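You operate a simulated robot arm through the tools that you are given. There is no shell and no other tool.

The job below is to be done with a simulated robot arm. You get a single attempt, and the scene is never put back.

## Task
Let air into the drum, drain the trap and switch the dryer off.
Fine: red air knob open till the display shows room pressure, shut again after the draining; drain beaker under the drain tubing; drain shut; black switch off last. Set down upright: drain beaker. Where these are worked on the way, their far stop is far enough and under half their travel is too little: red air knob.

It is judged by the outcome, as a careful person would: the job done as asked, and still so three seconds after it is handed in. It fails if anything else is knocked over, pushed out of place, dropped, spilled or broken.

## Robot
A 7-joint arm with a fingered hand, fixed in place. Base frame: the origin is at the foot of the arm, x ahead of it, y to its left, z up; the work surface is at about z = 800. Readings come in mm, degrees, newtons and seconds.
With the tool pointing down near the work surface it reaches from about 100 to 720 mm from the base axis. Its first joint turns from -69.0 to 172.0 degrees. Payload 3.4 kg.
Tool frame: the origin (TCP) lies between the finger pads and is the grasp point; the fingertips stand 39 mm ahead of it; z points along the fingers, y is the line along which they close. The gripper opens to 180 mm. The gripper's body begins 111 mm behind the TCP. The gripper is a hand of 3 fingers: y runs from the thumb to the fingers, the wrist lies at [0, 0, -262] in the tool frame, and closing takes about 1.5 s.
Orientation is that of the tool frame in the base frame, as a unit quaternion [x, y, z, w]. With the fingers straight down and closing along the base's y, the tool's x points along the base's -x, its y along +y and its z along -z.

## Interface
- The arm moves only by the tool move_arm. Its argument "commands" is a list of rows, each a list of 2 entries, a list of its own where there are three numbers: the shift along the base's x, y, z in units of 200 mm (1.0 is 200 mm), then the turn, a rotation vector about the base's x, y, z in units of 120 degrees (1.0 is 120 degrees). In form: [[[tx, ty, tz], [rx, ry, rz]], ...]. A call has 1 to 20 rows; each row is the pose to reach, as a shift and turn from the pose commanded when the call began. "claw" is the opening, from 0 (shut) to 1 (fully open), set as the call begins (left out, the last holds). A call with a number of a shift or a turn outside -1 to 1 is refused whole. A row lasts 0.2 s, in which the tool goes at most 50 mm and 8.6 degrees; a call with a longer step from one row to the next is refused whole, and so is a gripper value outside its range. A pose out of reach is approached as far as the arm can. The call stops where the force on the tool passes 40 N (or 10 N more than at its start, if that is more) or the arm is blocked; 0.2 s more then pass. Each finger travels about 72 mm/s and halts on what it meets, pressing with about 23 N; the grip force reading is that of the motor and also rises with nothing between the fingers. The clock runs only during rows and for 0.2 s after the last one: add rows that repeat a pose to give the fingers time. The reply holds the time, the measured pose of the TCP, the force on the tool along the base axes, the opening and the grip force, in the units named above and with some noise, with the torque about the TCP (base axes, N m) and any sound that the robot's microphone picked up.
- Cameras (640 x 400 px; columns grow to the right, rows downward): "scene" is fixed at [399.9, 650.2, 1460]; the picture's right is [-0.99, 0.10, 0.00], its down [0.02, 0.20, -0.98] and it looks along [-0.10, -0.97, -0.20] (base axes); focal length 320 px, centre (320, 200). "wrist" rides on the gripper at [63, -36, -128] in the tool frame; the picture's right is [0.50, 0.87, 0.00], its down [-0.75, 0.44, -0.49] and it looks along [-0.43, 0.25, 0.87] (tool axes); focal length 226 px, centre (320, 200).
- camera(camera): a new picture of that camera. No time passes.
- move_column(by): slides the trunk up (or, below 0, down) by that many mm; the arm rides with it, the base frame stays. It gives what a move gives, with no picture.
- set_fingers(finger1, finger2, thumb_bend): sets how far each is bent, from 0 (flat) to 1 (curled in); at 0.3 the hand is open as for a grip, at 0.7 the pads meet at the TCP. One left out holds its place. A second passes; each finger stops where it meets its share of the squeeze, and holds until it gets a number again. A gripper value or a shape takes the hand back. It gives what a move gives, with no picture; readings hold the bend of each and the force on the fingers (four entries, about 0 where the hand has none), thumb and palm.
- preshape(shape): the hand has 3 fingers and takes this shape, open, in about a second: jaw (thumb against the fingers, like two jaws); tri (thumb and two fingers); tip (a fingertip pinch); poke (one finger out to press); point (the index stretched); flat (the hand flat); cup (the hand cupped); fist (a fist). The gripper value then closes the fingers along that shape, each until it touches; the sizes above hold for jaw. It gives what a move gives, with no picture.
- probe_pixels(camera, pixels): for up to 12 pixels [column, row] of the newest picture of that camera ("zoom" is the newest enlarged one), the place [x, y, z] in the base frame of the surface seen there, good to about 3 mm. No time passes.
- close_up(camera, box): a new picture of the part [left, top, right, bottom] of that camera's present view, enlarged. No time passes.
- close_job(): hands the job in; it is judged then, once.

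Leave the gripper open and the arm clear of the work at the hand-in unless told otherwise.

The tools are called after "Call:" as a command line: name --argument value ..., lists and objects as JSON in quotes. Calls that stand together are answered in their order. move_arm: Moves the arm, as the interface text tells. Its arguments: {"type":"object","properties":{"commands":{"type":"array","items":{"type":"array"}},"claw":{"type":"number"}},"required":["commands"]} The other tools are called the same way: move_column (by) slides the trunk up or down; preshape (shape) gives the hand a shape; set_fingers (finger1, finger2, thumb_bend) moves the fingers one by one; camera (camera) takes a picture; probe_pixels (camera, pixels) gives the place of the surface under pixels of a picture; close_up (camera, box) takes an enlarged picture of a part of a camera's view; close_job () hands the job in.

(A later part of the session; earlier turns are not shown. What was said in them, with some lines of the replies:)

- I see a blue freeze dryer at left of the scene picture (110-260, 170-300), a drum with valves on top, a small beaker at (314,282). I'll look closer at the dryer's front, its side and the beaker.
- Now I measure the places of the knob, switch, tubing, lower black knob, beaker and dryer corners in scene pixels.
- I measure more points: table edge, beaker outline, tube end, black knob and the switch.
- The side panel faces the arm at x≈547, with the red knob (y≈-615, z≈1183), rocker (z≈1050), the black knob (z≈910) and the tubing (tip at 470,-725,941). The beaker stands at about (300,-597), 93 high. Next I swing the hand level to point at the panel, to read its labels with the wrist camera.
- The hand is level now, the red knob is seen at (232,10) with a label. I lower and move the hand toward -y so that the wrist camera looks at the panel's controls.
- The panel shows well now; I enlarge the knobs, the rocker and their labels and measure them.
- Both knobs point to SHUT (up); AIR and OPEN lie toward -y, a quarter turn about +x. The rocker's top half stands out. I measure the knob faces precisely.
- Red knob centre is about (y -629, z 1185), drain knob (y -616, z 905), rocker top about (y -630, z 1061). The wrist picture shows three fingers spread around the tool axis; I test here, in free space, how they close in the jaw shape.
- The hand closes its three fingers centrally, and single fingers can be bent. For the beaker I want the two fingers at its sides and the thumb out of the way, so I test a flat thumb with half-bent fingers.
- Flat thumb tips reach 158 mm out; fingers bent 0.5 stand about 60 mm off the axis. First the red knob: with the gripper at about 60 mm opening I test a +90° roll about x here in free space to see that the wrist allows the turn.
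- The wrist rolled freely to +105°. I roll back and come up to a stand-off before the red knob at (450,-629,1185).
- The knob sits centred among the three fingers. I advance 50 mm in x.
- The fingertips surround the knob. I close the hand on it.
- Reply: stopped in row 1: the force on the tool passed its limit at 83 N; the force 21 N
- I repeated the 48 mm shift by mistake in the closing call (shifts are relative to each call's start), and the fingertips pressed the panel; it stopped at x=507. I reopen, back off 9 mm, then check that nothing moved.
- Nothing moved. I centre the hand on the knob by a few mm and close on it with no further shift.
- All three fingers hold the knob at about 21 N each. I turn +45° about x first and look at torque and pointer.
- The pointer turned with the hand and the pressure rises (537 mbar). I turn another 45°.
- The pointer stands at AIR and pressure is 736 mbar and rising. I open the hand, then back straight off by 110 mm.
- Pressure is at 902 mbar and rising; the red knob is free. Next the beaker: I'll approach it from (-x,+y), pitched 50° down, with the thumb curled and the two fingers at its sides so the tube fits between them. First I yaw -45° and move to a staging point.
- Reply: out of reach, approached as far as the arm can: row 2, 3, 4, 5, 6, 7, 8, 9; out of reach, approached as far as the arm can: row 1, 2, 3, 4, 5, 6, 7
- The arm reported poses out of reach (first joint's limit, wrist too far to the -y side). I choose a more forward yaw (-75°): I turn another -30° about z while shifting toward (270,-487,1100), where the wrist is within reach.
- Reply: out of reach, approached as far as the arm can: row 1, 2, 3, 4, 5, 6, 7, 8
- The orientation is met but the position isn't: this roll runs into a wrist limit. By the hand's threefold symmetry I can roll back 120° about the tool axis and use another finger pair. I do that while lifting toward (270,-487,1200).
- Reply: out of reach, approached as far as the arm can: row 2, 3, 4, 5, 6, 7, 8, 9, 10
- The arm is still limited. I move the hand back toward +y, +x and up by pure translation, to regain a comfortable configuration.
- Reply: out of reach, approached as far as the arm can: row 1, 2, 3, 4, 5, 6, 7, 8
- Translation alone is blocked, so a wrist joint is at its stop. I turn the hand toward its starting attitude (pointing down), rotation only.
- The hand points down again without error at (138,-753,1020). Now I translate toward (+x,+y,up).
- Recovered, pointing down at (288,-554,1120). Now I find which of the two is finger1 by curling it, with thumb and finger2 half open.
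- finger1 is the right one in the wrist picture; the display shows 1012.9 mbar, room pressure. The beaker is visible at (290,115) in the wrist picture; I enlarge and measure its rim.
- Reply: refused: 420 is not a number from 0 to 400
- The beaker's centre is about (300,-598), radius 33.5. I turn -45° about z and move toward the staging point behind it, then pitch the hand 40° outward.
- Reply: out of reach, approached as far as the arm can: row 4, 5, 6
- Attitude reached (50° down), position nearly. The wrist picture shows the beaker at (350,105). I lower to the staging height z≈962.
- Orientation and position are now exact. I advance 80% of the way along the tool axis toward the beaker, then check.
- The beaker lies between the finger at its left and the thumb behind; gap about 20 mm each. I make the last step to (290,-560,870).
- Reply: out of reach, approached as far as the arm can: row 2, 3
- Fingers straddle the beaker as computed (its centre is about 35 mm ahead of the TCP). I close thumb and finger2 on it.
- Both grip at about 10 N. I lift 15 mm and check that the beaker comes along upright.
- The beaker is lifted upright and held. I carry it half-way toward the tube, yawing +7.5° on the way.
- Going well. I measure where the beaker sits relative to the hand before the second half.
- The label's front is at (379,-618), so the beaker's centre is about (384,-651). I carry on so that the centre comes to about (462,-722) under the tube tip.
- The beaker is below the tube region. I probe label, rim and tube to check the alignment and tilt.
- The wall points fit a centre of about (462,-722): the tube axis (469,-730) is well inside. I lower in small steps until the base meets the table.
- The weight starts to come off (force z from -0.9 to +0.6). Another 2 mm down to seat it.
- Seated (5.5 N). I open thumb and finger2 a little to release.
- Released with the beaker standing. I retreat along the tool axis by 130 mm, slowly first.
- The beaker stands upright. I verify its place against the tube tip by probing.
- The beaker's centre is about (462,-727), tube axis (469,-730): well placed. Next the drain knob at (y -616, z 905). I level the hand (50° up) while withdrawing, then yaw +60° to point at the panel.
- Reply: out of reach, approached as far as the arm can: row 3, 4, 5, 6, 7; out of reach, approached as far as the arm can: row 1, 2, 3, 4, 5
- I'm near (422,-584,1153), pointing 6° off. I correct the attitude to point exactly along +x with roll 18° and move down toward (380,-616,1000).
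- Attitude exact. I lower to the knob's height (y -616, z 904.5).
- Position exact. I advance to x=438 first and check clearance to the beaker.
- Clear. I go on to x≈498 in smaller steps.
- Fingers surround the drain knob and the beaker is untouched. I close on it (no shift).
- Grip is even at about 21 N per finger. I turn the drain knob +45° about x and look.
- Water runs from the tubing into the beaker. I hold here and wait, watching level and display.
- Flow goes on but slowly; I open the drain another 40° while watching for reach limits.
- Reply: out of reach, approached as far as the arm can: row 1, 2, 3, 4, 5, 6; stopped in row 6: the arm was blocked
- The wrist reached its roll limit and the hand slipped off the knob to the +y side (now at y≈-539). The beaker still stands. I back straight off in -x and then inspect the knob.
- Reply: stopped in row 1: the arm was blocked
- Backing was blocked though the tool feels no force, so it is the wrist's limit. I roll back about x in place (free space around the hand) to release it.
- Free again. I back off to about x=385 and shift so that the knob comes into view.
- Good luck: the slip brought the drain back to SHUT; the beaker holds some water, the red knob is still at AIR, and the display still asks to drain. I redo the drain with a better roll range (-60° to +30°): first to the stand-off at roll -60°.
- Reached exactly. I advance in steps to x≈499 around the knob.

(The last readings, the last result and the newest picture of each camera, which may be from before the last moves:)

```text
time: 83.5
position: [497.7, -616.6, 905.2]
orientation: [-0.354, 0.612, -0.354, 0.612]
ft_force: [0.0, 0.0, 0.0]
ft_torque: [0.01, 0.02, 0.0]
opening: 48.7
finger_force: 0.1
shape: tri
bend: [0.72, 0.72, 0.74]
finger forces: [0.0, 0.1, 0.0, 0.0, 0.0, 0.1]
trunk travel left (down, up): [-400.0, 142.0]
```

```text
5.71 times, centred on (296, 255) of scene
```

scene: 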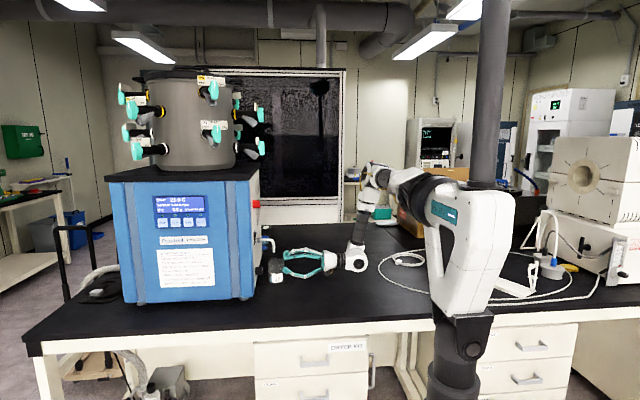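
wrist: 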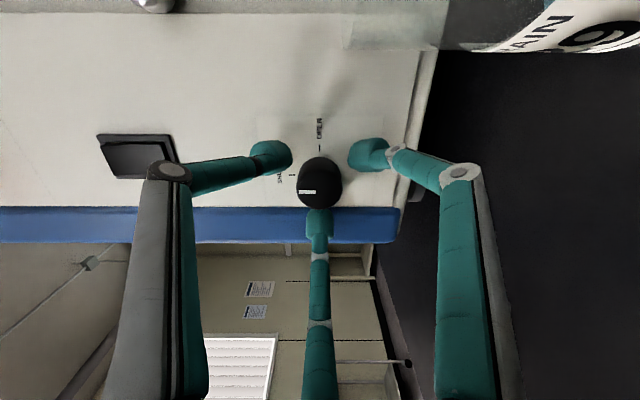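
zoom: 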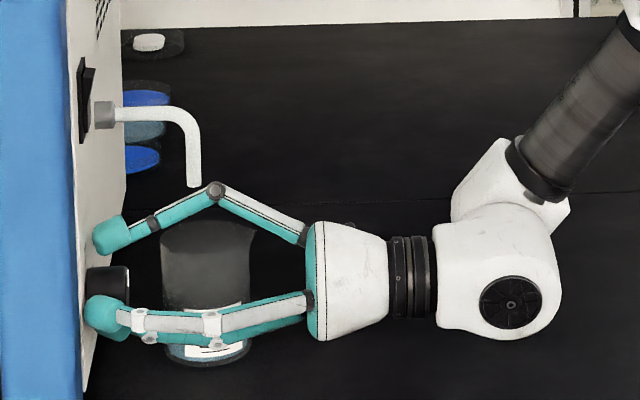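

I close on the knob and, when the grip shows, turn +45°.

Call:
move_arm --commands '[[[0, 0, 0], [0, 0, 0]], [[0, 0, 0], [0, 0, 0]], [[0, 0, 0], [0, 0, 0]], [[0, 0, 0], [0, 0, 0]], [[0, 0, 0], [0, 0, 0]]]' --claw 0.05

Call:
move_arm --commands '[[[0, 0, 0], [0.0625, 0, 0]], [[0, 0, 0], [0.125, 0, 0]], [[0, 0, 0], [0.1875, 0, 0]], [[0, 0, 0], [0.25, 0, 0]], [[0, 0, 0], [0.3125, 0, 0]], [[0, 0, 0], [0.375, 0, 0]], [[0, 0, 0], [0.375, 0, 0]]]'

Call:
camera --camera "wrist"

Call:
close_up --camera "scene" --box '[240, 220, 352, 290]'

```text
time: 84.7
position: [498.7, -617.4, 903.9]
orientation: [-0.354, 0.612, -0.354, 0.612]
ft_force: [2.5, 0.1, -0.4]
ft_torque: [-0.01, 0.02, -0.01]
opening: 27.2
finger_force: 23.0
shape: tri
bend: [0.72, 0.72, 0.74]
finger forces: [20.5, 20.8, 0.0, 0.0, 20.8, 0.0]
trunk travel left (down, up): [-400.0, 142.0]
```

```text
time: 86.3
position: [499.7, -617.4, 902.9]
orientation: [-0.092, 0.702, -0.092, 0.7]
ft_force: [2.3, 3.2, -2.1]
ft_torque: [-0.02, 0.04, 0.08]
opening: 26.7
finger_force: 22.9
shape: tri
bend: [0.71, 0.72, 0.74]
finger forces: [23.0, 22.0, 0.1, 0.0, 20.1, 0.0]
trunk travel left (down, up): [-400.0, 142.0]
```

```text
taken
```

wrist: 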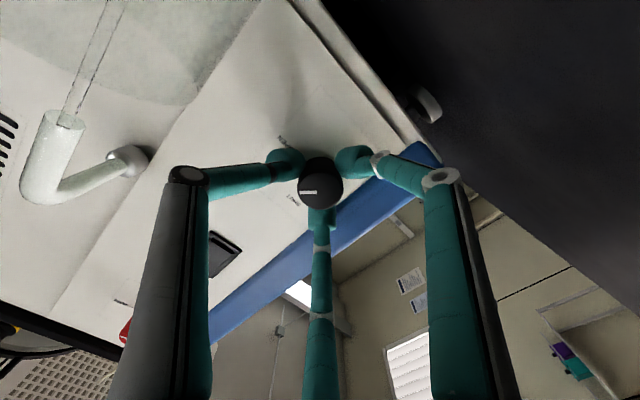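

```text
5.71 times, centred on (296, 255) of scene
```

zoom: 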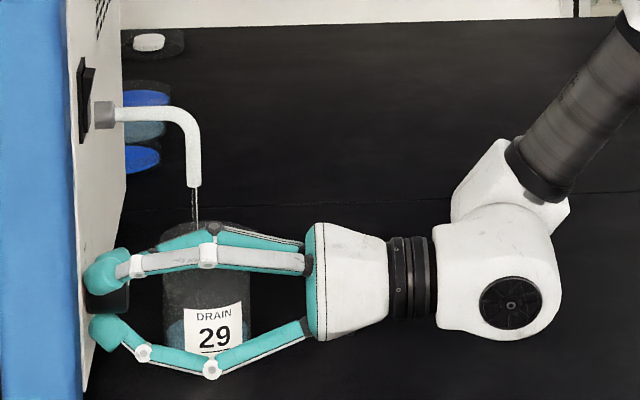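

Water flows again. I turn the rest of the way, 43° more, in small steps; the thumb passes the beaker with about 10 mm room.

Call:
move_arm --commands '[[[0, 0, 0], [0.05, 0, 0]], [[0, 0, 0], [0.1, 0, 0]], [[0, 0, 0], [0.15, 0, 0]], [[0, 0, 0], [0.2, 0, 0]], [[0, 0, 0], [0.25, 0, 0]], [[0, 0, 0], [0.3, 0, 0]], [[0, 0, 0], [0.36, 0, 0]], [[0, 0, 0], [0.36, 0, 0]]]'

Call:
camera --camera "wrist"

Call:
close_up --camera "scene" --box '[240, 220, 352, 290]'

Call:
close_up --camera "scene" --box '[140, 185, 230, 235]'

```text
time: 88.1
position: [500.2, -615.9, 904.9]
orientation: [0.172, 0.687, 0.171, 0.685]
ft_force: [4.9, 8.3, -2.8]
ft_torque: [0.0, 0.12, 0.28]
opening: 26.7
finger_force: 23.3
shape: tri
bend: [0.71, 0.72, 0.74]
finger forces: [25.2, 20.3, 0.1, 0.0, 19.6, 0.0]
trunk travel left (down, up): [-400.0, 142.0]
```

```text
taken
```

wrist: 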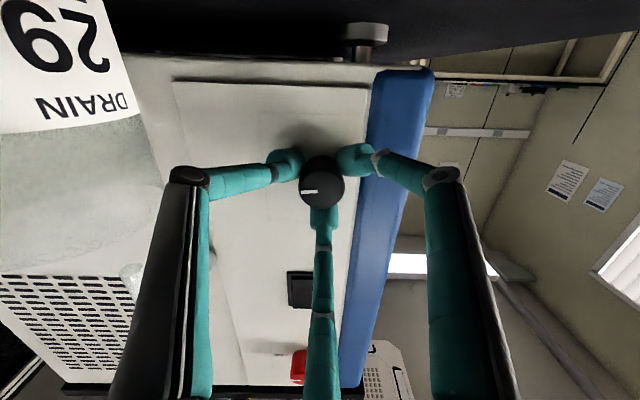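

```text
5.71 times, centred on (296, 255) of scene
```

zoom: 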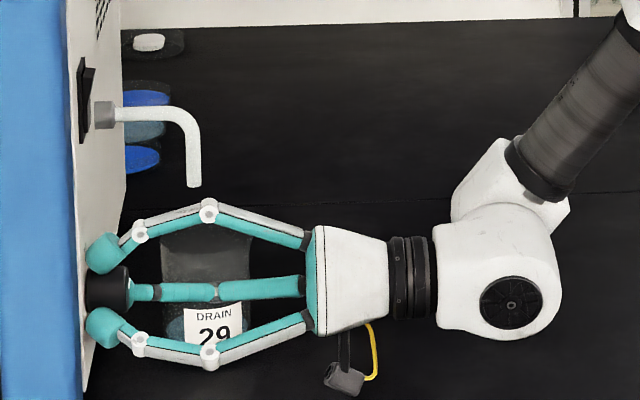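

```text
7.11 times, centred on (185, 210) of scene
```

zoom: 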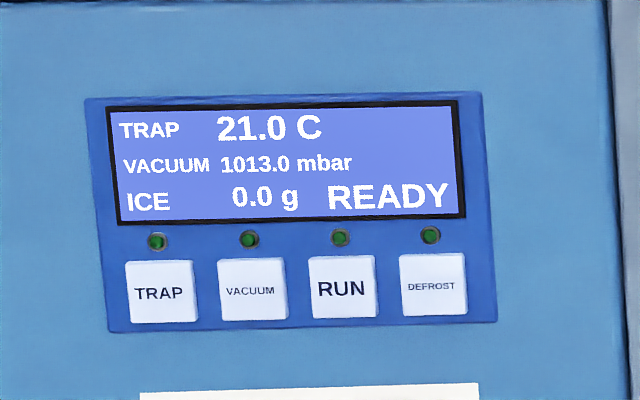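

The display reads READY and the stream has stopped: the trap is drained. I turn the drain back by 88.5° to SHUT.

Call:
move_arm --commands '[[[0, 0, 0], [-0.06, 0, 0]], [[0, 0, 0], [-0.12, 0, 0]], [[0, 0, 0], [-0.18, 0, 0]], [[0, 0, 0], [-0.24, 0, 0]], [[0, 0, 0], [-0.3, 0, 0]], [[0, 0, 0], [-0.36, 0, 0]], [[0, 0, 0], [-0.42, 0, 0]], [[0, 0, 0], [-0.48, 0, 0]], [[0, 0, 0], [-0.54, 0, 0]], [[0, 0, 0], [-0.6, 0, 0]], [[0, 0, 0], [-0.66, 0, 0]], [[0, 0, 0], [-0.71, 0, 0]], [[0, 0, 0], [-0.7375, 0, 0]], [[0, 0, 0], [-0.7375, 0, 0]]]'

Call:
camera --camera "wrist"

Call:
close_up --camera "scene" --box '[240, 220, 352, 290]'

```text
time: 91.1
position: [499.1, -617.3, 904.7]
orientation: [-0.356, 0.611, -0.356, 0.611]
ft_force: [4.3, 0.2, 2.0]
ft_torque: [0.05, -0.07, -0.01]
opening: 26.1
finger_force: 22.7
shape: tri
bend: [0.71, 0.71, 0.73]
finger forces: [20.4, 23.5, 0.1, 0.1, 24.3, 0.1]
trunk travel left (down, up): [-400.0, 142.0]
```

```text
taken
```

wrist: 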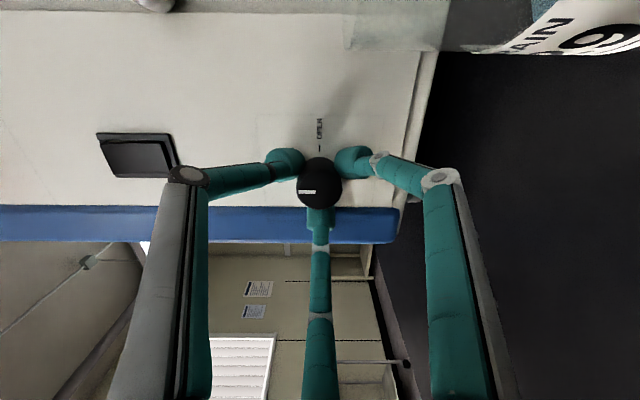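

```text
5.71 times, centred on (296, 255) of scene
```

zoom: 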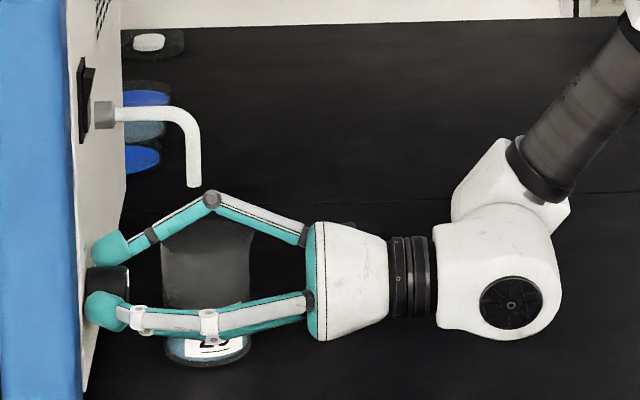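

Back at the starting angle. I nudge 4° further against the SHUT stop, then undo the hand's strain, open, and back off.

Call:
move_arm --commands '[[[0, 0, 0], [-0.018, 0, 0]], [[0, 0, 0], [-0.035, 0, 0]], [[0, 0, 0], [-0.035, 0, 0]]]'

Call:
move_arm --commands '[[[0, 0, 0], [0, 0, 0]], [[0, 0, 0], [0, 0, 0]], [[0, 0, 0], [0, 0, 0]], [[0, 0, 0], [0, 0, 0]], [[-0.1, 0, 0], [0, 0, 0]], [[-0.2, 0, 0], [0, 0, 0]], [[-0.3, 0, 0], [0, 0, 0]], [[-0.4, 0, 0], [0, 0, 0]], [[-0.5, 0, 0], [0, 0, 0]], [[-0.6, 0, 0], [0, 0, 0]], [[-0.6, 0, 0], [0, 0, 0]]]' --claw 0.28

Call:
camera --camera "wrist"

Call:
close_up --camera "wrist" --box '[270, 100, 366, 160]'

Call:
close_up --camera "scene" --box '[240, 220, 352, 290]'

```text
time: 91.9
position: [499.0, -618.9, 903.6]
orientation: [-0.378, 0.597, -0.378, 0.598]
ft_force: [5.0, -1.5, 1.8]
ft_torque: [0.14, -0.06, -0.06]
opening: 26.0
finger_force: 23.4
shape: tri
bend: [0.71, 0.71, 0.73]
finger forces: [20.0, 24.4, 0.1, 0.0, 25.0, 0.0]
trunk travel left (down, up): [-400.0, 142.0]
```

```text
time: 94.3
position: [379.0, -617.0, 904.1]
orientation: [-0.377, 0.598, -0.378, 0.598]
ft_force: [-0.7, -0.2, 0.7]
ft_torque: [-0.01, -0.03, 0.02]
opening: 48.6
finger_force: 0.0
shape: tri
bend: [0.72, 0.72, 0.74]
finger forces: [0.0, 0.0, 0.0, 0.0, 0.1, 0.1]
trunk travel left (down, up): [-400.0, 142.0]
```

```text
taken
```

wrist: 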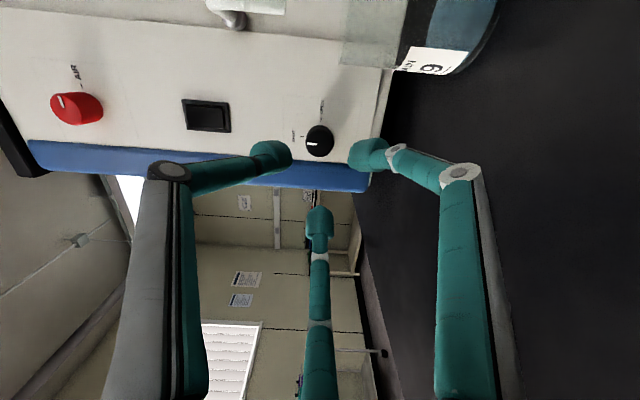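

```text
6.67 times, centred on (318, 130) of wrist
```

zoom: 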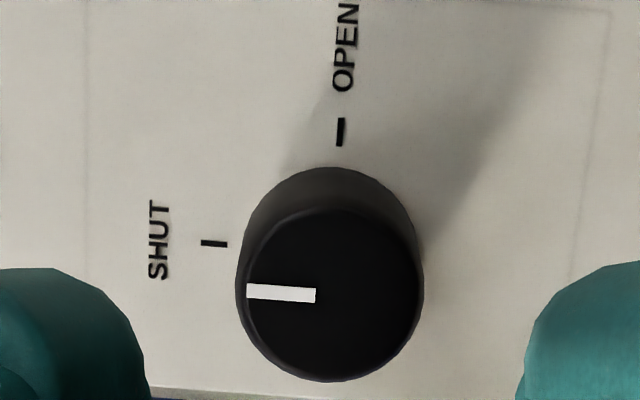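

```text
5.71 times, centred on (296, 255) of scene
```

zoom: 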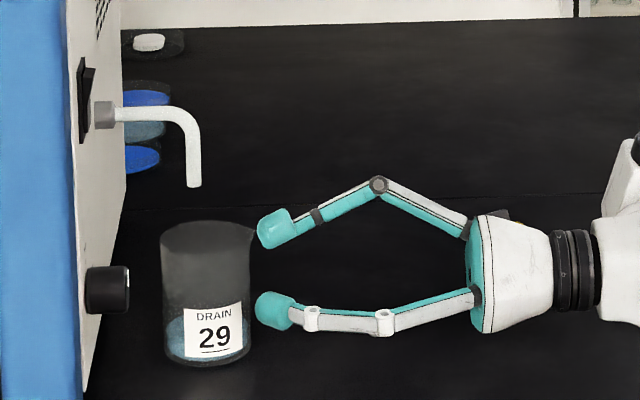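

The drain is at SHUT and the beaker stands with the drained water. Now the red knob: I rise to its height with the present roll to test reach there.

Call:
move_arm --commands '[[[0, 0, 0.15], [0, 0, 0]], [[0, 0, 0.3], [0, 0, 0]], [[0, 0, 0.45], [0, 0, 0]], [[0, 0, 0.6], [0, 0, 0]], [[0, 0, 0.75], [0, 0, 0]], [[0, 0, 0.9], [0, 0, 0]], [[0, 0, 0.95], [0, 0, 0]]]'

Call:
move_arm --commands '[[[0.03, -0.02, 0.15], [0, 0, 0]], [[0.06, -0.04, 0.3], [0, 0, 0]], [[0.1, -0.06, 0.455], [0, 0, 0]], [[0.1, -0.06, 0.455], [0, 0, 0]]]'

```text
time: 95.9
position: [378.9, -616.6, 1094.7]
orientation: [-0.377, 0.598, -0.377, 0.598]
ft_force: [-0.3, -0.3, 0.6]
ft_torque: [0.01, -0.05, -0.01]
opening: 48.8
finger_force: 0.1
shape: tri
bend: [0.72, 0.72, 0.74]
finger forces: [0.0, 0.0, 0.0, 0.0, 0.1, 0.1]
trunk travel left (down, up): [-400.0, 142.0]
```

```text
time: 96.9
position: [398.8, -630.0, 1185.9]
orientation: [-0.377, 0.598, -0.378, 0.598]
ft_force: [-0.1, 0.1, -0.1]
ft_torque: [-0.01, -0.01, 0.01]
opening: 48.7
finger_force: 0.0
shape: tri
bend: [0.72, 0.72, 0.74]
finger forces: [0.0, 0.1, 0.1, 0.1, 0.0, 0.0]
trunk travel left (down, up): [-400.0, 142.0]
```

Reachable. I roll +94° to +30° here.

Call:
move_arm --commands '[[[0, 0, 0], [0.065, 0, 0]], [[0, 0, 0], [0.13, 0, 0]], [[0, 0, 0], [0.195, 0, 0]], [[0, 0, 0], [0.26, 0, 0]], [[0, 0, 0], [0.325, 0, 0]], [[0, 0, 0], [0.39, 0, 0]], [[0, 0, 0], [0.455, 0, 0]], [[0, 0, 0], [0.52, 0, 0]], [[0, 0, 0], [0.585, 0, 0]], [[0, 0, 0], [0.65, 0, 0]], [[0, 0, 0], [0.715, 0, 0]], [[0, 0, 0], [0.788, 0, 0]], [[0.1, 0.003, -0.003], [0.788, 0, 0]], [[0.2, 0.003, -0.003], [0.788, 0, 0]], [[0.3, 0.003, -0.003], [0.788, 0, 0]], [[0.4, 0.003, -0.003], [0.788, 0, 0]], [[0.5, 0.003, -0.003], [0.788, 0, 0]], [[0.5, 0.003, -0.003], [0.788, 0, 0]]]'

Call:
camera --camera "wrist"

Call:
close_up --camera "scene" --box '[240, 170, 320, 220]'

```text
refused: row 12 steps farther than a row can; nothing moved
```

```text
taken
```

wrist: 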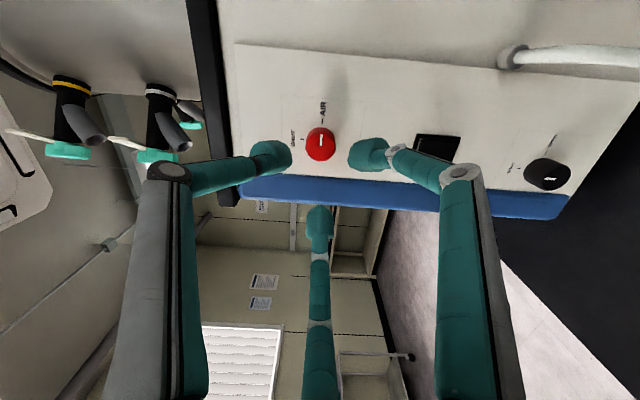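

```text
8.00 times, centred on (280, 195) of scene
```

zoom: 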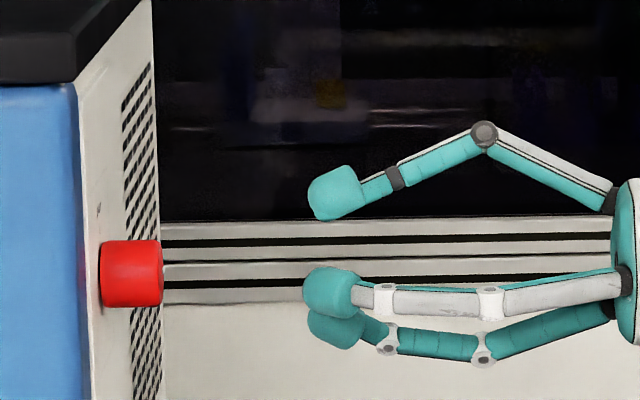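

One step was too long and the call was refused; I repeat with even steps.

Call:
move_arm --commands '[[[0, 0, 0], [0.066, 0, 0]], [[0, 0, 0], [0.132, 0, 0]], [[0, 0, 0], [0.198, 0, 0]], [[0, 0, 0], [0.264, 0, 0]], [[0, 0, 0], [0.33, 0, 0]], [[0, 0, 0], [0.396, 0, 0]], [[0, 0, 0], [0.462, 0, 0]], [[0, 0, 0], [0.528, 0, 0]], [[0, 0, 0], [0.594, 0, 0]], [[0, 0, 0], [0.66, 0, 0]], [[0, 0, 0], [0.725, 0, 0]], [[0, 0, 0], [0.788, 0, 0]], [[0.1, 0.003, -0.003], [0.788, 0, 0]], [[0.2, 0.003, -0.003], [0.788, 0, 0]], [[0.3, 0.003, -0.003], [0.788, 0, 0]], [[0.4, 0.003, -0.003], [0.788, 0, 0]], [[0.5, 0.003, -0.003], [0.788, 0, 0]], [[0.5, 0.003, -0.003], [0.788, 0, 0]]]'

Call:
camera --camera "wrist"

Call:
close_up --camera "scene" --box '[240, 170, 320, 220]'

```text
time: 100.7
position: [497.4, -628.1, 1184.9]
orientation: [0.182, 0.684, 0.182, 0.683]
ft_force: [-0.3, 0.2, -0.3]
ft_torque: [-0.01, 0.01, 0.0]
opening: 48.9
finger_force: 0.1
shape: tri
bend: [0.72, 0.72, 0.74]
finger forces: [0.0, 0.0, 0.0, 0.1, 0.0, 0.0]
trunk travel left (down, up): [-400.0, 142.0]
```

```text
taken
```

wrist: 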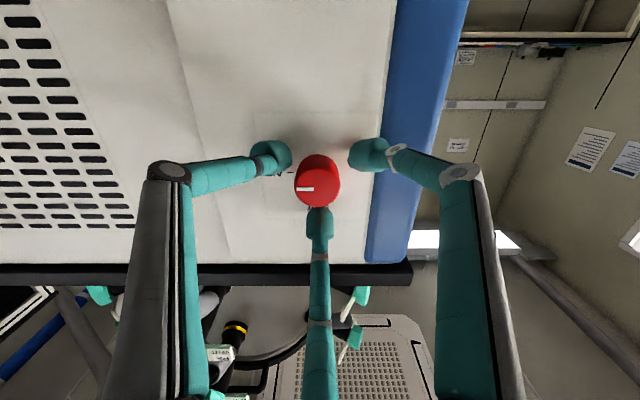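

```text
8.00 times, centred on (280, 195) of scene
```

zoom: 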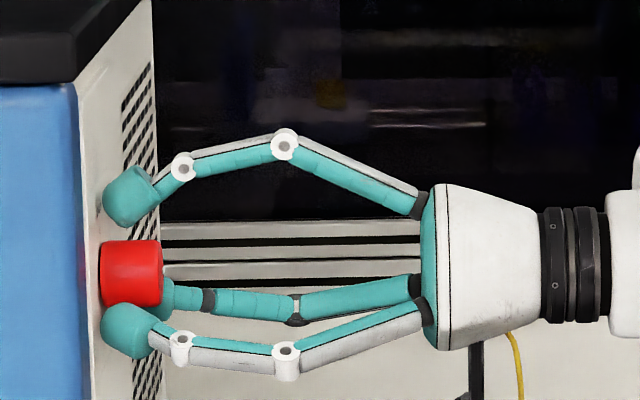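

Centred around the red knob. I close, then turn -92° in steps back to SHUT.

Call:
move_arm --commands '[[[0, -0.004, 0], [0, 0, 0]], [[0, -0.004, 0], [0, 0, 0]], [[0, -0.004, 0], [0, 0, 0]], [[0, -0.004, 0], [0, 0, 0]], [[0, -0.004, 0], [0, 0, 0]]]' --claw 0.05

Call:
move_arm --commands '[[[0, 0, 0], [-0.06, 0, 0]], [[0, 0, 0], [-0.12, 0, 0]], [[0, 0, 0], [-0.18, 0, 0]], [[0, 0, 0], [-0.24, 0, 0]], [[0, 0, 0], [-0.3, 0, 0]], [[0, 0, 0], [-0.36, 0, 0]], [[0, 0, 0], [-0.42, 0, 0]], [[0, 0, 0], [-0.48, 0, 0]], [[0, 0, 0], [-0.54, 0, 0]], [[0, 0, 0], [-0.6, 0, 0]], [[0, 0, 0], [-0.66, 0, 0]], [[0, 0, 0], [-0.71, 0, 0]], [[0, 0, 0], [-0.75, 0, 0]], [[0, 0, 0], [-0.75, 0, 0]]]'

Call:
camera --camera "wrist"

```text
time: 101.9
position: [498.7, -628.9, 1184.2]
orientation: [0.183, 0.684, 0.184, 0.682]
ft_force: [0.5, 1.9, -0.9]
ft_torque: [-0.01, 0.08, 0.06]
opening: 27.9
finger_force: 23.2
shape: tri
bend: [0.72, 0.72, 0.74]
finger forces: [20.9, 20.5, 0.0, 0.1, 21.2, 0.0]
trunk travel left (down, up): [-400.0, 142.0]
```

```text
time: 104.9
position: [497.9, -630.4, 1184.7]
orientation: [-0.355, 0.612, -0.353, 0.612]
ft_force: [-2.0, -3.8, -4.2]
ft_torque: [0.09, 0.16, -0.12]
opening: 27.5
finger_force: 22.7
shape: tri
bend: [0.71, 0.72, 0.74]
finger forces: [22.9, 21.1, 0.1, 0.1, 21.5, 0.0]
trunk travel left (down, up): [-400.0, 142.0]
```

```text
taken
```

wrist: 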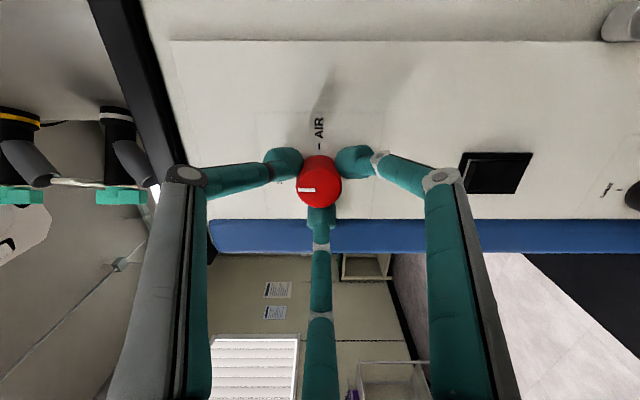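

The pointer points toward SHUT and torque rises slightly. I nudge 4° against the stop, then open and back off.

Call:
move_arm --commands '[[[0, 0, 0], [-0.018, 0, 0]], [[0, 0, 0], [-0.035, 0, 0]], [[0, 0, 0], [-0.035, 0, 0]]]'

Call:
move_arm --commands '[[[0, 0, 0], [0, 0, 0]], [[0, 0, 0], [0, 0, 0]], [[0, 0, 0], [0, 0, 0]], [[0, 0, 0], [0, 0, 0]], [[-0.1, 0, 0], [0, 0, 0]], [[-0.2, 0, 0], [0, 0, 0]], [[-0.3, 0, 0], [0, 0, 0]], [[-0.4, 0, 0], [0, 0, 0]], [[-0.5, 0, 0], [0, 0, 0]], [[-0.6, 0, 0], [0, 0, 0]], [[-0.6, 0, 0], [0, 0, 0]]]' --claw 0.28

Call:
camera --camera "wrist"

Call:
close_up --camera "wrist" --box '[270, 100, 366, 160]'

Call:
close_up --camera "scene" --box '[140, 185, 230, 235]'

Call:
close_up --camera "wrist" --box '[390, 110, 486, 190]'

```text
time: 105.7
position: [497.8, -631.3, 1183.4]
orientation: [-0.375, 0.599, -0.377, 0.599]
ft_force: [-2.4, -5.8, -3.6]
ft_torque: [0.16, 0.09, -0.19]
opening: 27.6
finger_force: 23.4
shape: tri
bend: [0.72, 0.72, 0.74]
finger forces: [21.0, 22.7, 0.0, 0.1, 22.9, 0.1]
trunk travel left (down, up): [-400.0, 142.0]
```

```text
time: 108.1
position: [378.2, -629.6, 1185.8]
orientation: [-0.377, 0.598, -0.376, 0.599]
ft_force: [0.6, -1.1, -0.2]
ft_torque: [0.01, -0.02, 0.01]
opening: 48.7
finger_force: 0.0
shape: tri
bend: [0.72, 0.72, 0.74]
finger forces: [0.0, 0.0, 0.0, 0.0, 0.0, 0.0]
trunk travel left (down, up): [-400.0, 142.0]
```

```text
taken
```

wrist: 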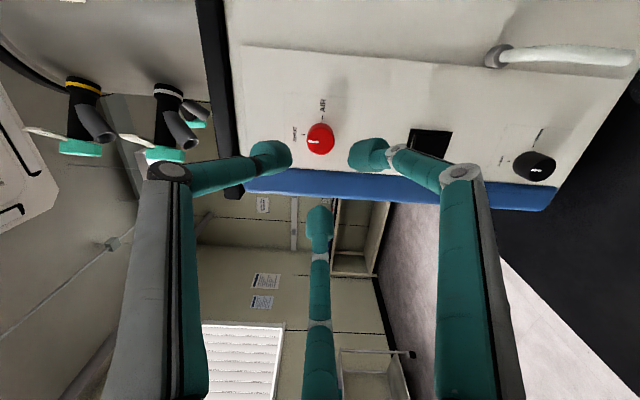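

```text
6.67 times, centred on (318, 130) of wrist
```

zoom: 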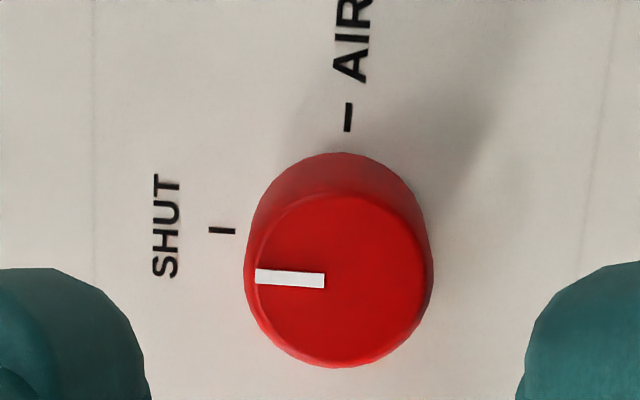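

```text
7.11 times, centred on (185, 210) of scene
```

zoom: 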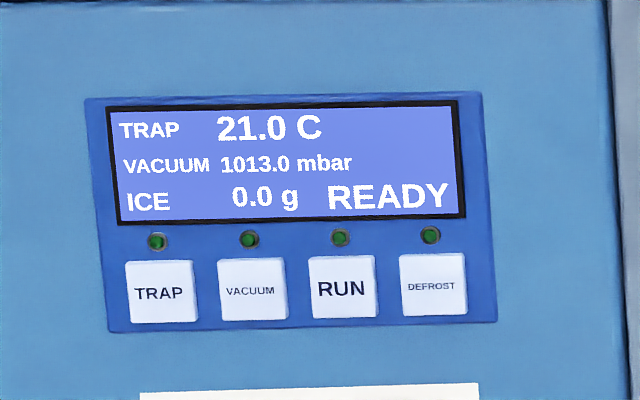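

```text
5.00 times, centred on (438, 150) of wrist
```

zoom: 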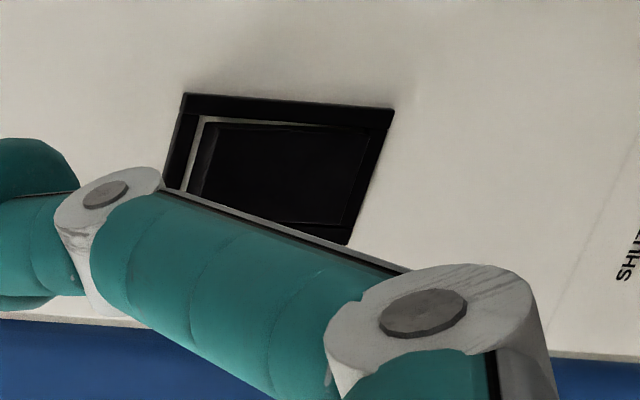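

Red knob is at SHUT, display READY at 1013 mbar. Last: the switch. I shape the hand to poke (thumb as pressing finger) and come to a stand-off before the rocker's upper half at (y -630, z 1058).

Call:
preshape --shape "poke"

Call:
move_arm --commands '[[[0.05, 0.005, -0.15], [0, 0, 0]], [[0.1, 0.01, -0.3], [0, 0, 0]], [[0.15, 0.01, -0.45], [0, 0, 0]], [[0.2, 0.01, -0.6], [0, 0, 0]], [[0.26, 0.01, -0.666], [0, 0, 0]], [[0.26, 0.01, -0.666], [0, 0, 0]]]'

Call:
camera --camera "wrist"

Call:
close_up --camera "scene" --box '[240, 200, 336, 260]'

```text
time: 109.0
position: [378.5, -629.5, 1186.0]
orientation: [-0.376, 0.599, -0.377, 0.598]
ft_force: [-0.3, 0.5, 0.3]
ft_torque: [-0.01, -0.03, 0.0]
opening: 0.0
finger_force: 0.0
shape: poke
bend: [1.0, 1.0, 0.67]
finger forces: [0.0, 0.0, 0.0, 0.0, 0.0, 0.0]
trunk travel left (down, up): [-400.0, 142.0]
```

```text
time: 110.4
position: [430.8, -626.7, 1051.6]
orientation: [-0.376, 0.599, -0.377, 0.599]
ft_force: [-0.3, -0.1, 0.1]
ft_torque: [-0.03, 0.01, -0.02]
opening: 0.0
finger_force: 0.0
shape: poke
bend: [1.0, 1.0, 0.67]
finger forces: [0.1, 0.0, 0.1, 0.1, 0.0, 0.0]
trunk travel left (down, up): [-400.0, 142.0]
```

```text
taken
```

wrist: 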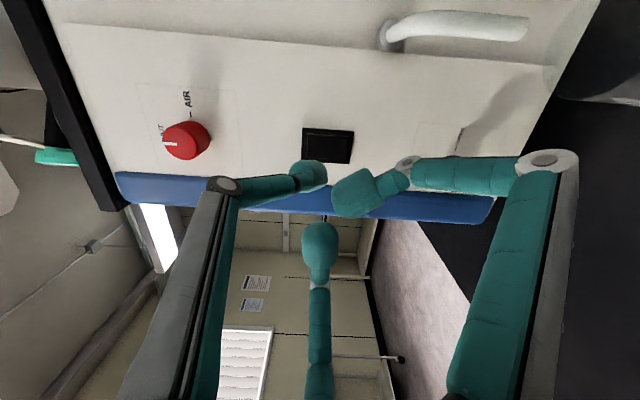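

```text
6.67 times, centred on (288, 230) of scene
```

zoom: 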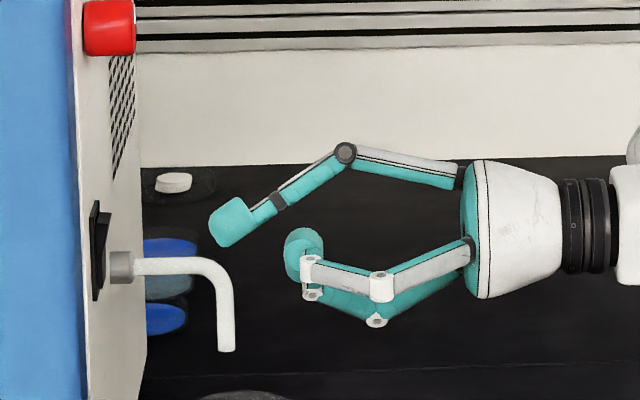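

I probe the thumb tip and the rocker to compare heights.

Call:
probe_pixels --camera "zoom" --pixels '[[230, 222], [213, 225], [222, 240], [245, 210], [100, 230], [102, 215], [105, 270], [96, 205], [98, 295]]'

Call:
probe_pixels --camera "wrist" --pixels '[[310, 145], [345, 145], [328, 135], [310, 175], [318, 165], [305, 130]]'

Call:
close_up --camera "wrist" --box '[280, 115, 376, 215]'

```text
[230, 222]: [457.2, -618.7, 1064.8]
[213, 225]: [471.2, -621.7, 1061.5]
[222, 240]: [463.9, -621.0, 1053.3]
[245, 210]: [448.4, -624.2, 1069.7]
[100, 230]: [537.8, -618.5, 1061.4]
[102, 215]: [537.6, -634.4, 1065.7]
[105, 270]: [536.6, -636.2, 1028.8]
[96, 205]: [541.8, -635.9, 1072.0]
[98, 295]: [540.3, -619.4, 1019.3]
```

```text
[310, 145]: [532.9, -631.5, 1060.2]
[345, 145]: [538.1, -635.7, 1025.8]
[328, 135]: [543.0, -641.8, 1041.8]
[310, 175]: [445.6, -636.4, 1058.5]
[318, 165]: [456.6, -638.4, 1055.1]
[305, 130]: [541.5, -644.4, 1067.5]
```

```text
4.00 times, centred on (328, 165) of wrist
```

zoom: 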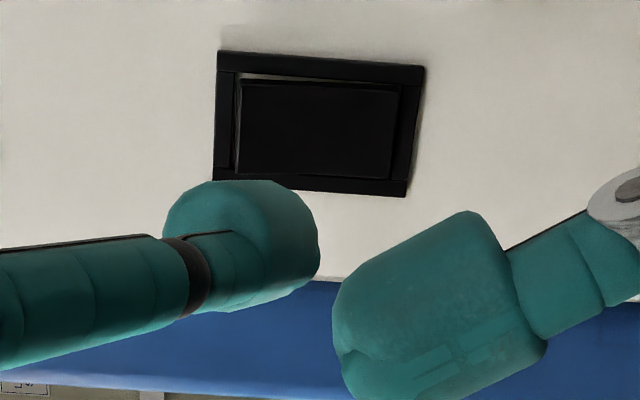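

The thumb tip is at about (472,-630,1060), lined up with the rocker's upper half. I advance 54 mm, then press in slowly.

Call:
move_arm --commands '[[[0.1, 0, 0], [0, 0, 0]], [[0.2, 0, 0], [0, 0, 0]], [[0.27, 0, 0], [0, 0, 0]], [[0.27, 0, 0], [0, 0, 0]]]'

Call:
move_arm --commands '[[[0.015, 0, 0], [0, 0, 0]], [[0.03, 0, 0], [0, 0, 0]], [[0.045, 0, 0], [0, 0, 0]], [[0.06, 0, 0], [0, 0, 0]], [[0.06, 0, 0], [0, 0, 0]]]'

Call:
close_up --camera "scene" --box '[140, 180, 300, 280]'

Call:
camera --camera "wrist"

```text
time: 111.4
position: [483.9, -627.9, 1052.4]
orientation: [-0.377, 0.599, -0.376, 0.599]
ft_force: [0.0, -0.3, 0.1]
ft_torque: [0.01, 0.01, 0.02]
opening: 0.0
finger_force: 0.1
shape: poke
bend: [1.0, 1.0, 0.67]
finger forces: [0.0, 0.0, 0.1, 0.1, 0.1, 0.1]
trunk travel left (down, up): [-400.0, 142.0]
```

```text
time: 112.6
position: [496.2, -628.1, 1052.2]
orientation: [-0.376, 0.598, -0.377, 0.599]
ft_force: [-2.3, 0.6, 0.2]
ft_torque: [0.02, 0.0, 0.02]
opening: 0.0
finger_force: 0.0
shape: poke
bend: [1.0, 1.0, 0.66]
finger forces: [0.1, 0.0, 0.0, 0.0, 1.7, 0.0]
trunk travel left (down, up): [-400.0, 142.0]
```

```text
4.00 times, centred on (220, 230) of scene
```

zoom: 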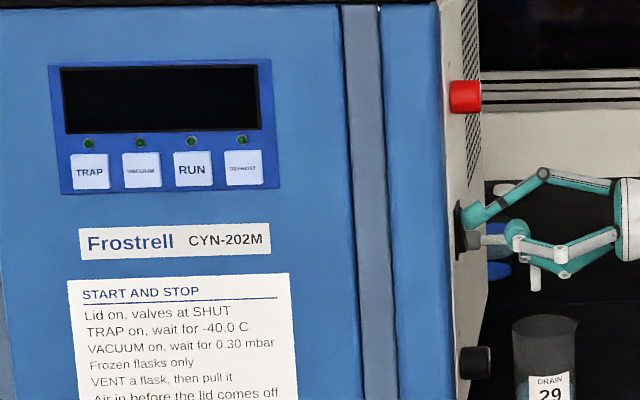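

```text
taken
```

wrist: 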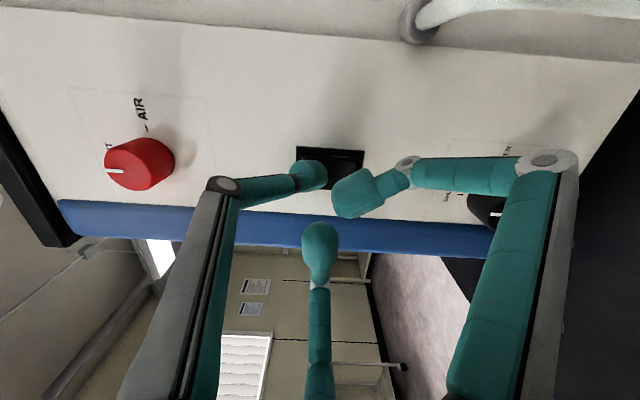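

The display is dark. I press 2 mm further so it latches fully, then back straight off and up, clear of everything.

Call:
move_arm --commands '[[[0.01, 0, 0], [0, 0, 0]], [[0.01, 0, 0], [0, 0, 0]], [[-0.1, 0, 0], [0, 0, 0]], [[-0.3, 0, 0], [0, 0, 0]], [[-0.5, 0, 0], [0, 0, 0]], [[-0.65, 0, 0.1], [0, 0, 0]], [[-0.75, 0.05, 0.3], [0, 0, 0]], [[-0.8, 0.1, 0.5], [0, 0, 0]], [[-0.8, 0.2, 0.6], [0, 0, 0]], [[-0.8, 0.2, 0.6], [0, 0, 0]]]'

Call:
preshape --shape "jaw"

Call:
camera --camera "scene"

Call:
camera --camera "wrist"

Call:
close_up --camera "scene" --box '[140, 180, 300, 290]'

Call:
close_up --camera "scene" --box '[245, 220, 309, 290]'

```text
time: 114.8
position: [335.1, -588.3, 1171.0]
orientation: [-0.376, 0.599, -0.375, 0.599]
ft_force: [0.0, -0.4, -0.2]
ft_torque: [-0.01, 0.0, -0.06]
opening: 0.2
finger_force: 0.1
shape: poke
bend: [1.0, 1.0, 0.66]
finger forces: [0.1, 0.0, 0.1, 0.0, 0.0, 0.1]
trunk travel left (down, up): [-400.0, 142.0]
```

```text
time: 115.7
position: [336.0, -587.9, 1172.9]
orientation: [-0.376, 0.599, -0.376, 0.599]
ft_force: [0.7, 0.6, 0.0]
ft_torque: [-0.01, -0.01, -0.01]
opening: 179.9
finger_force: 0.0
shape: jaw
bend: [0.3, 0.3, 0.3]
finger forces: [0.0, 0.0, 0.0, 0.0, 0.1, 0.0]
trunk travel left (down, up): [-400.0, 142.0]
```

```text
taken
```

scene: 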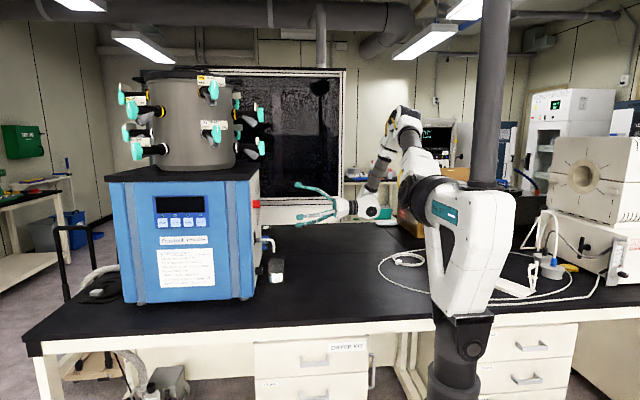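

```text
taken
```

wrist: 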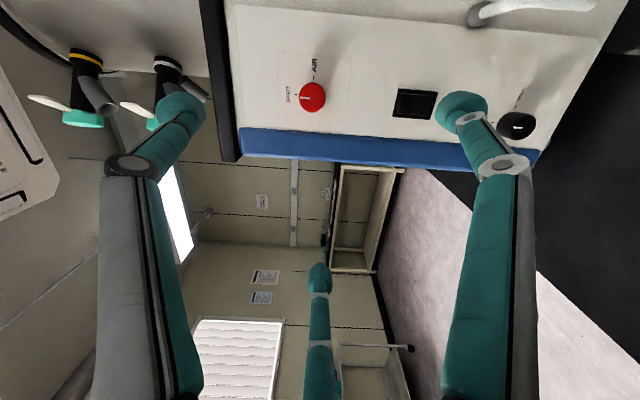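

```text
3.64 times, centred on (220, 235) of scene
```

zoom: 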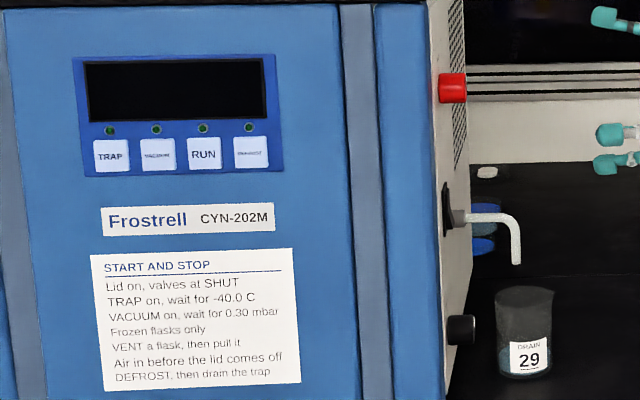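

```text
5.71 times, centred on (277, 255) of scene
```

zoom: 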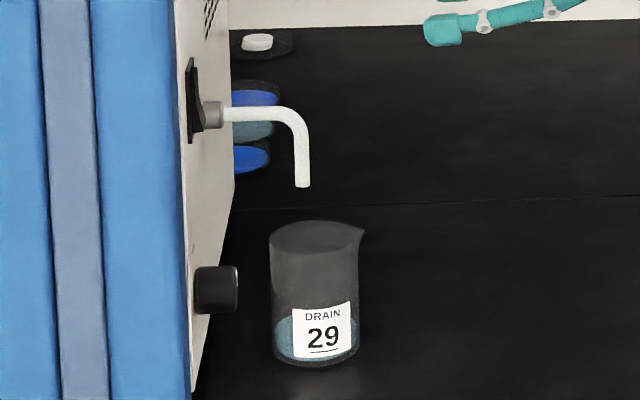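

The display is dark, red air knob and drain are both at SHUT, the beaker stands upright under the tubing with the drained water, and the hand is open and clear. I hand the job in.

Call:
close_job

```text
The job is handed in.
```

I vented the drum, drained the trap and switched the dryer off; the job is handed in.

- **Air:** I turned the red knob to its AIR mark and the display rose to room pressure (1013 mbar). I turned it back to SHUT after the draining.
- **Draining:** The drain beaker stands upright under the tubing with the water in it. The display changed from DRAIN WATER to READY, and the drain knob is at SHUT.
- **Power:** I pressed the black switch last and the display went dark.

Two things did not go smoothly:

- **Push on the panel:** While closing on the red knob I pushed the fingertips into the dryer's side panel, up to 83 N, by repeating a shift. I measured the dryer afterwards and it had not moved.
- **Slip off the drain knob:** On the first try the hand slipped off when the wrist reached its limit, and the knob fell back to SHUT. I gripped it again from a different angle and finished. I saw no spill, and the beaker stayed where it was.

The hand is open and clear of the work.
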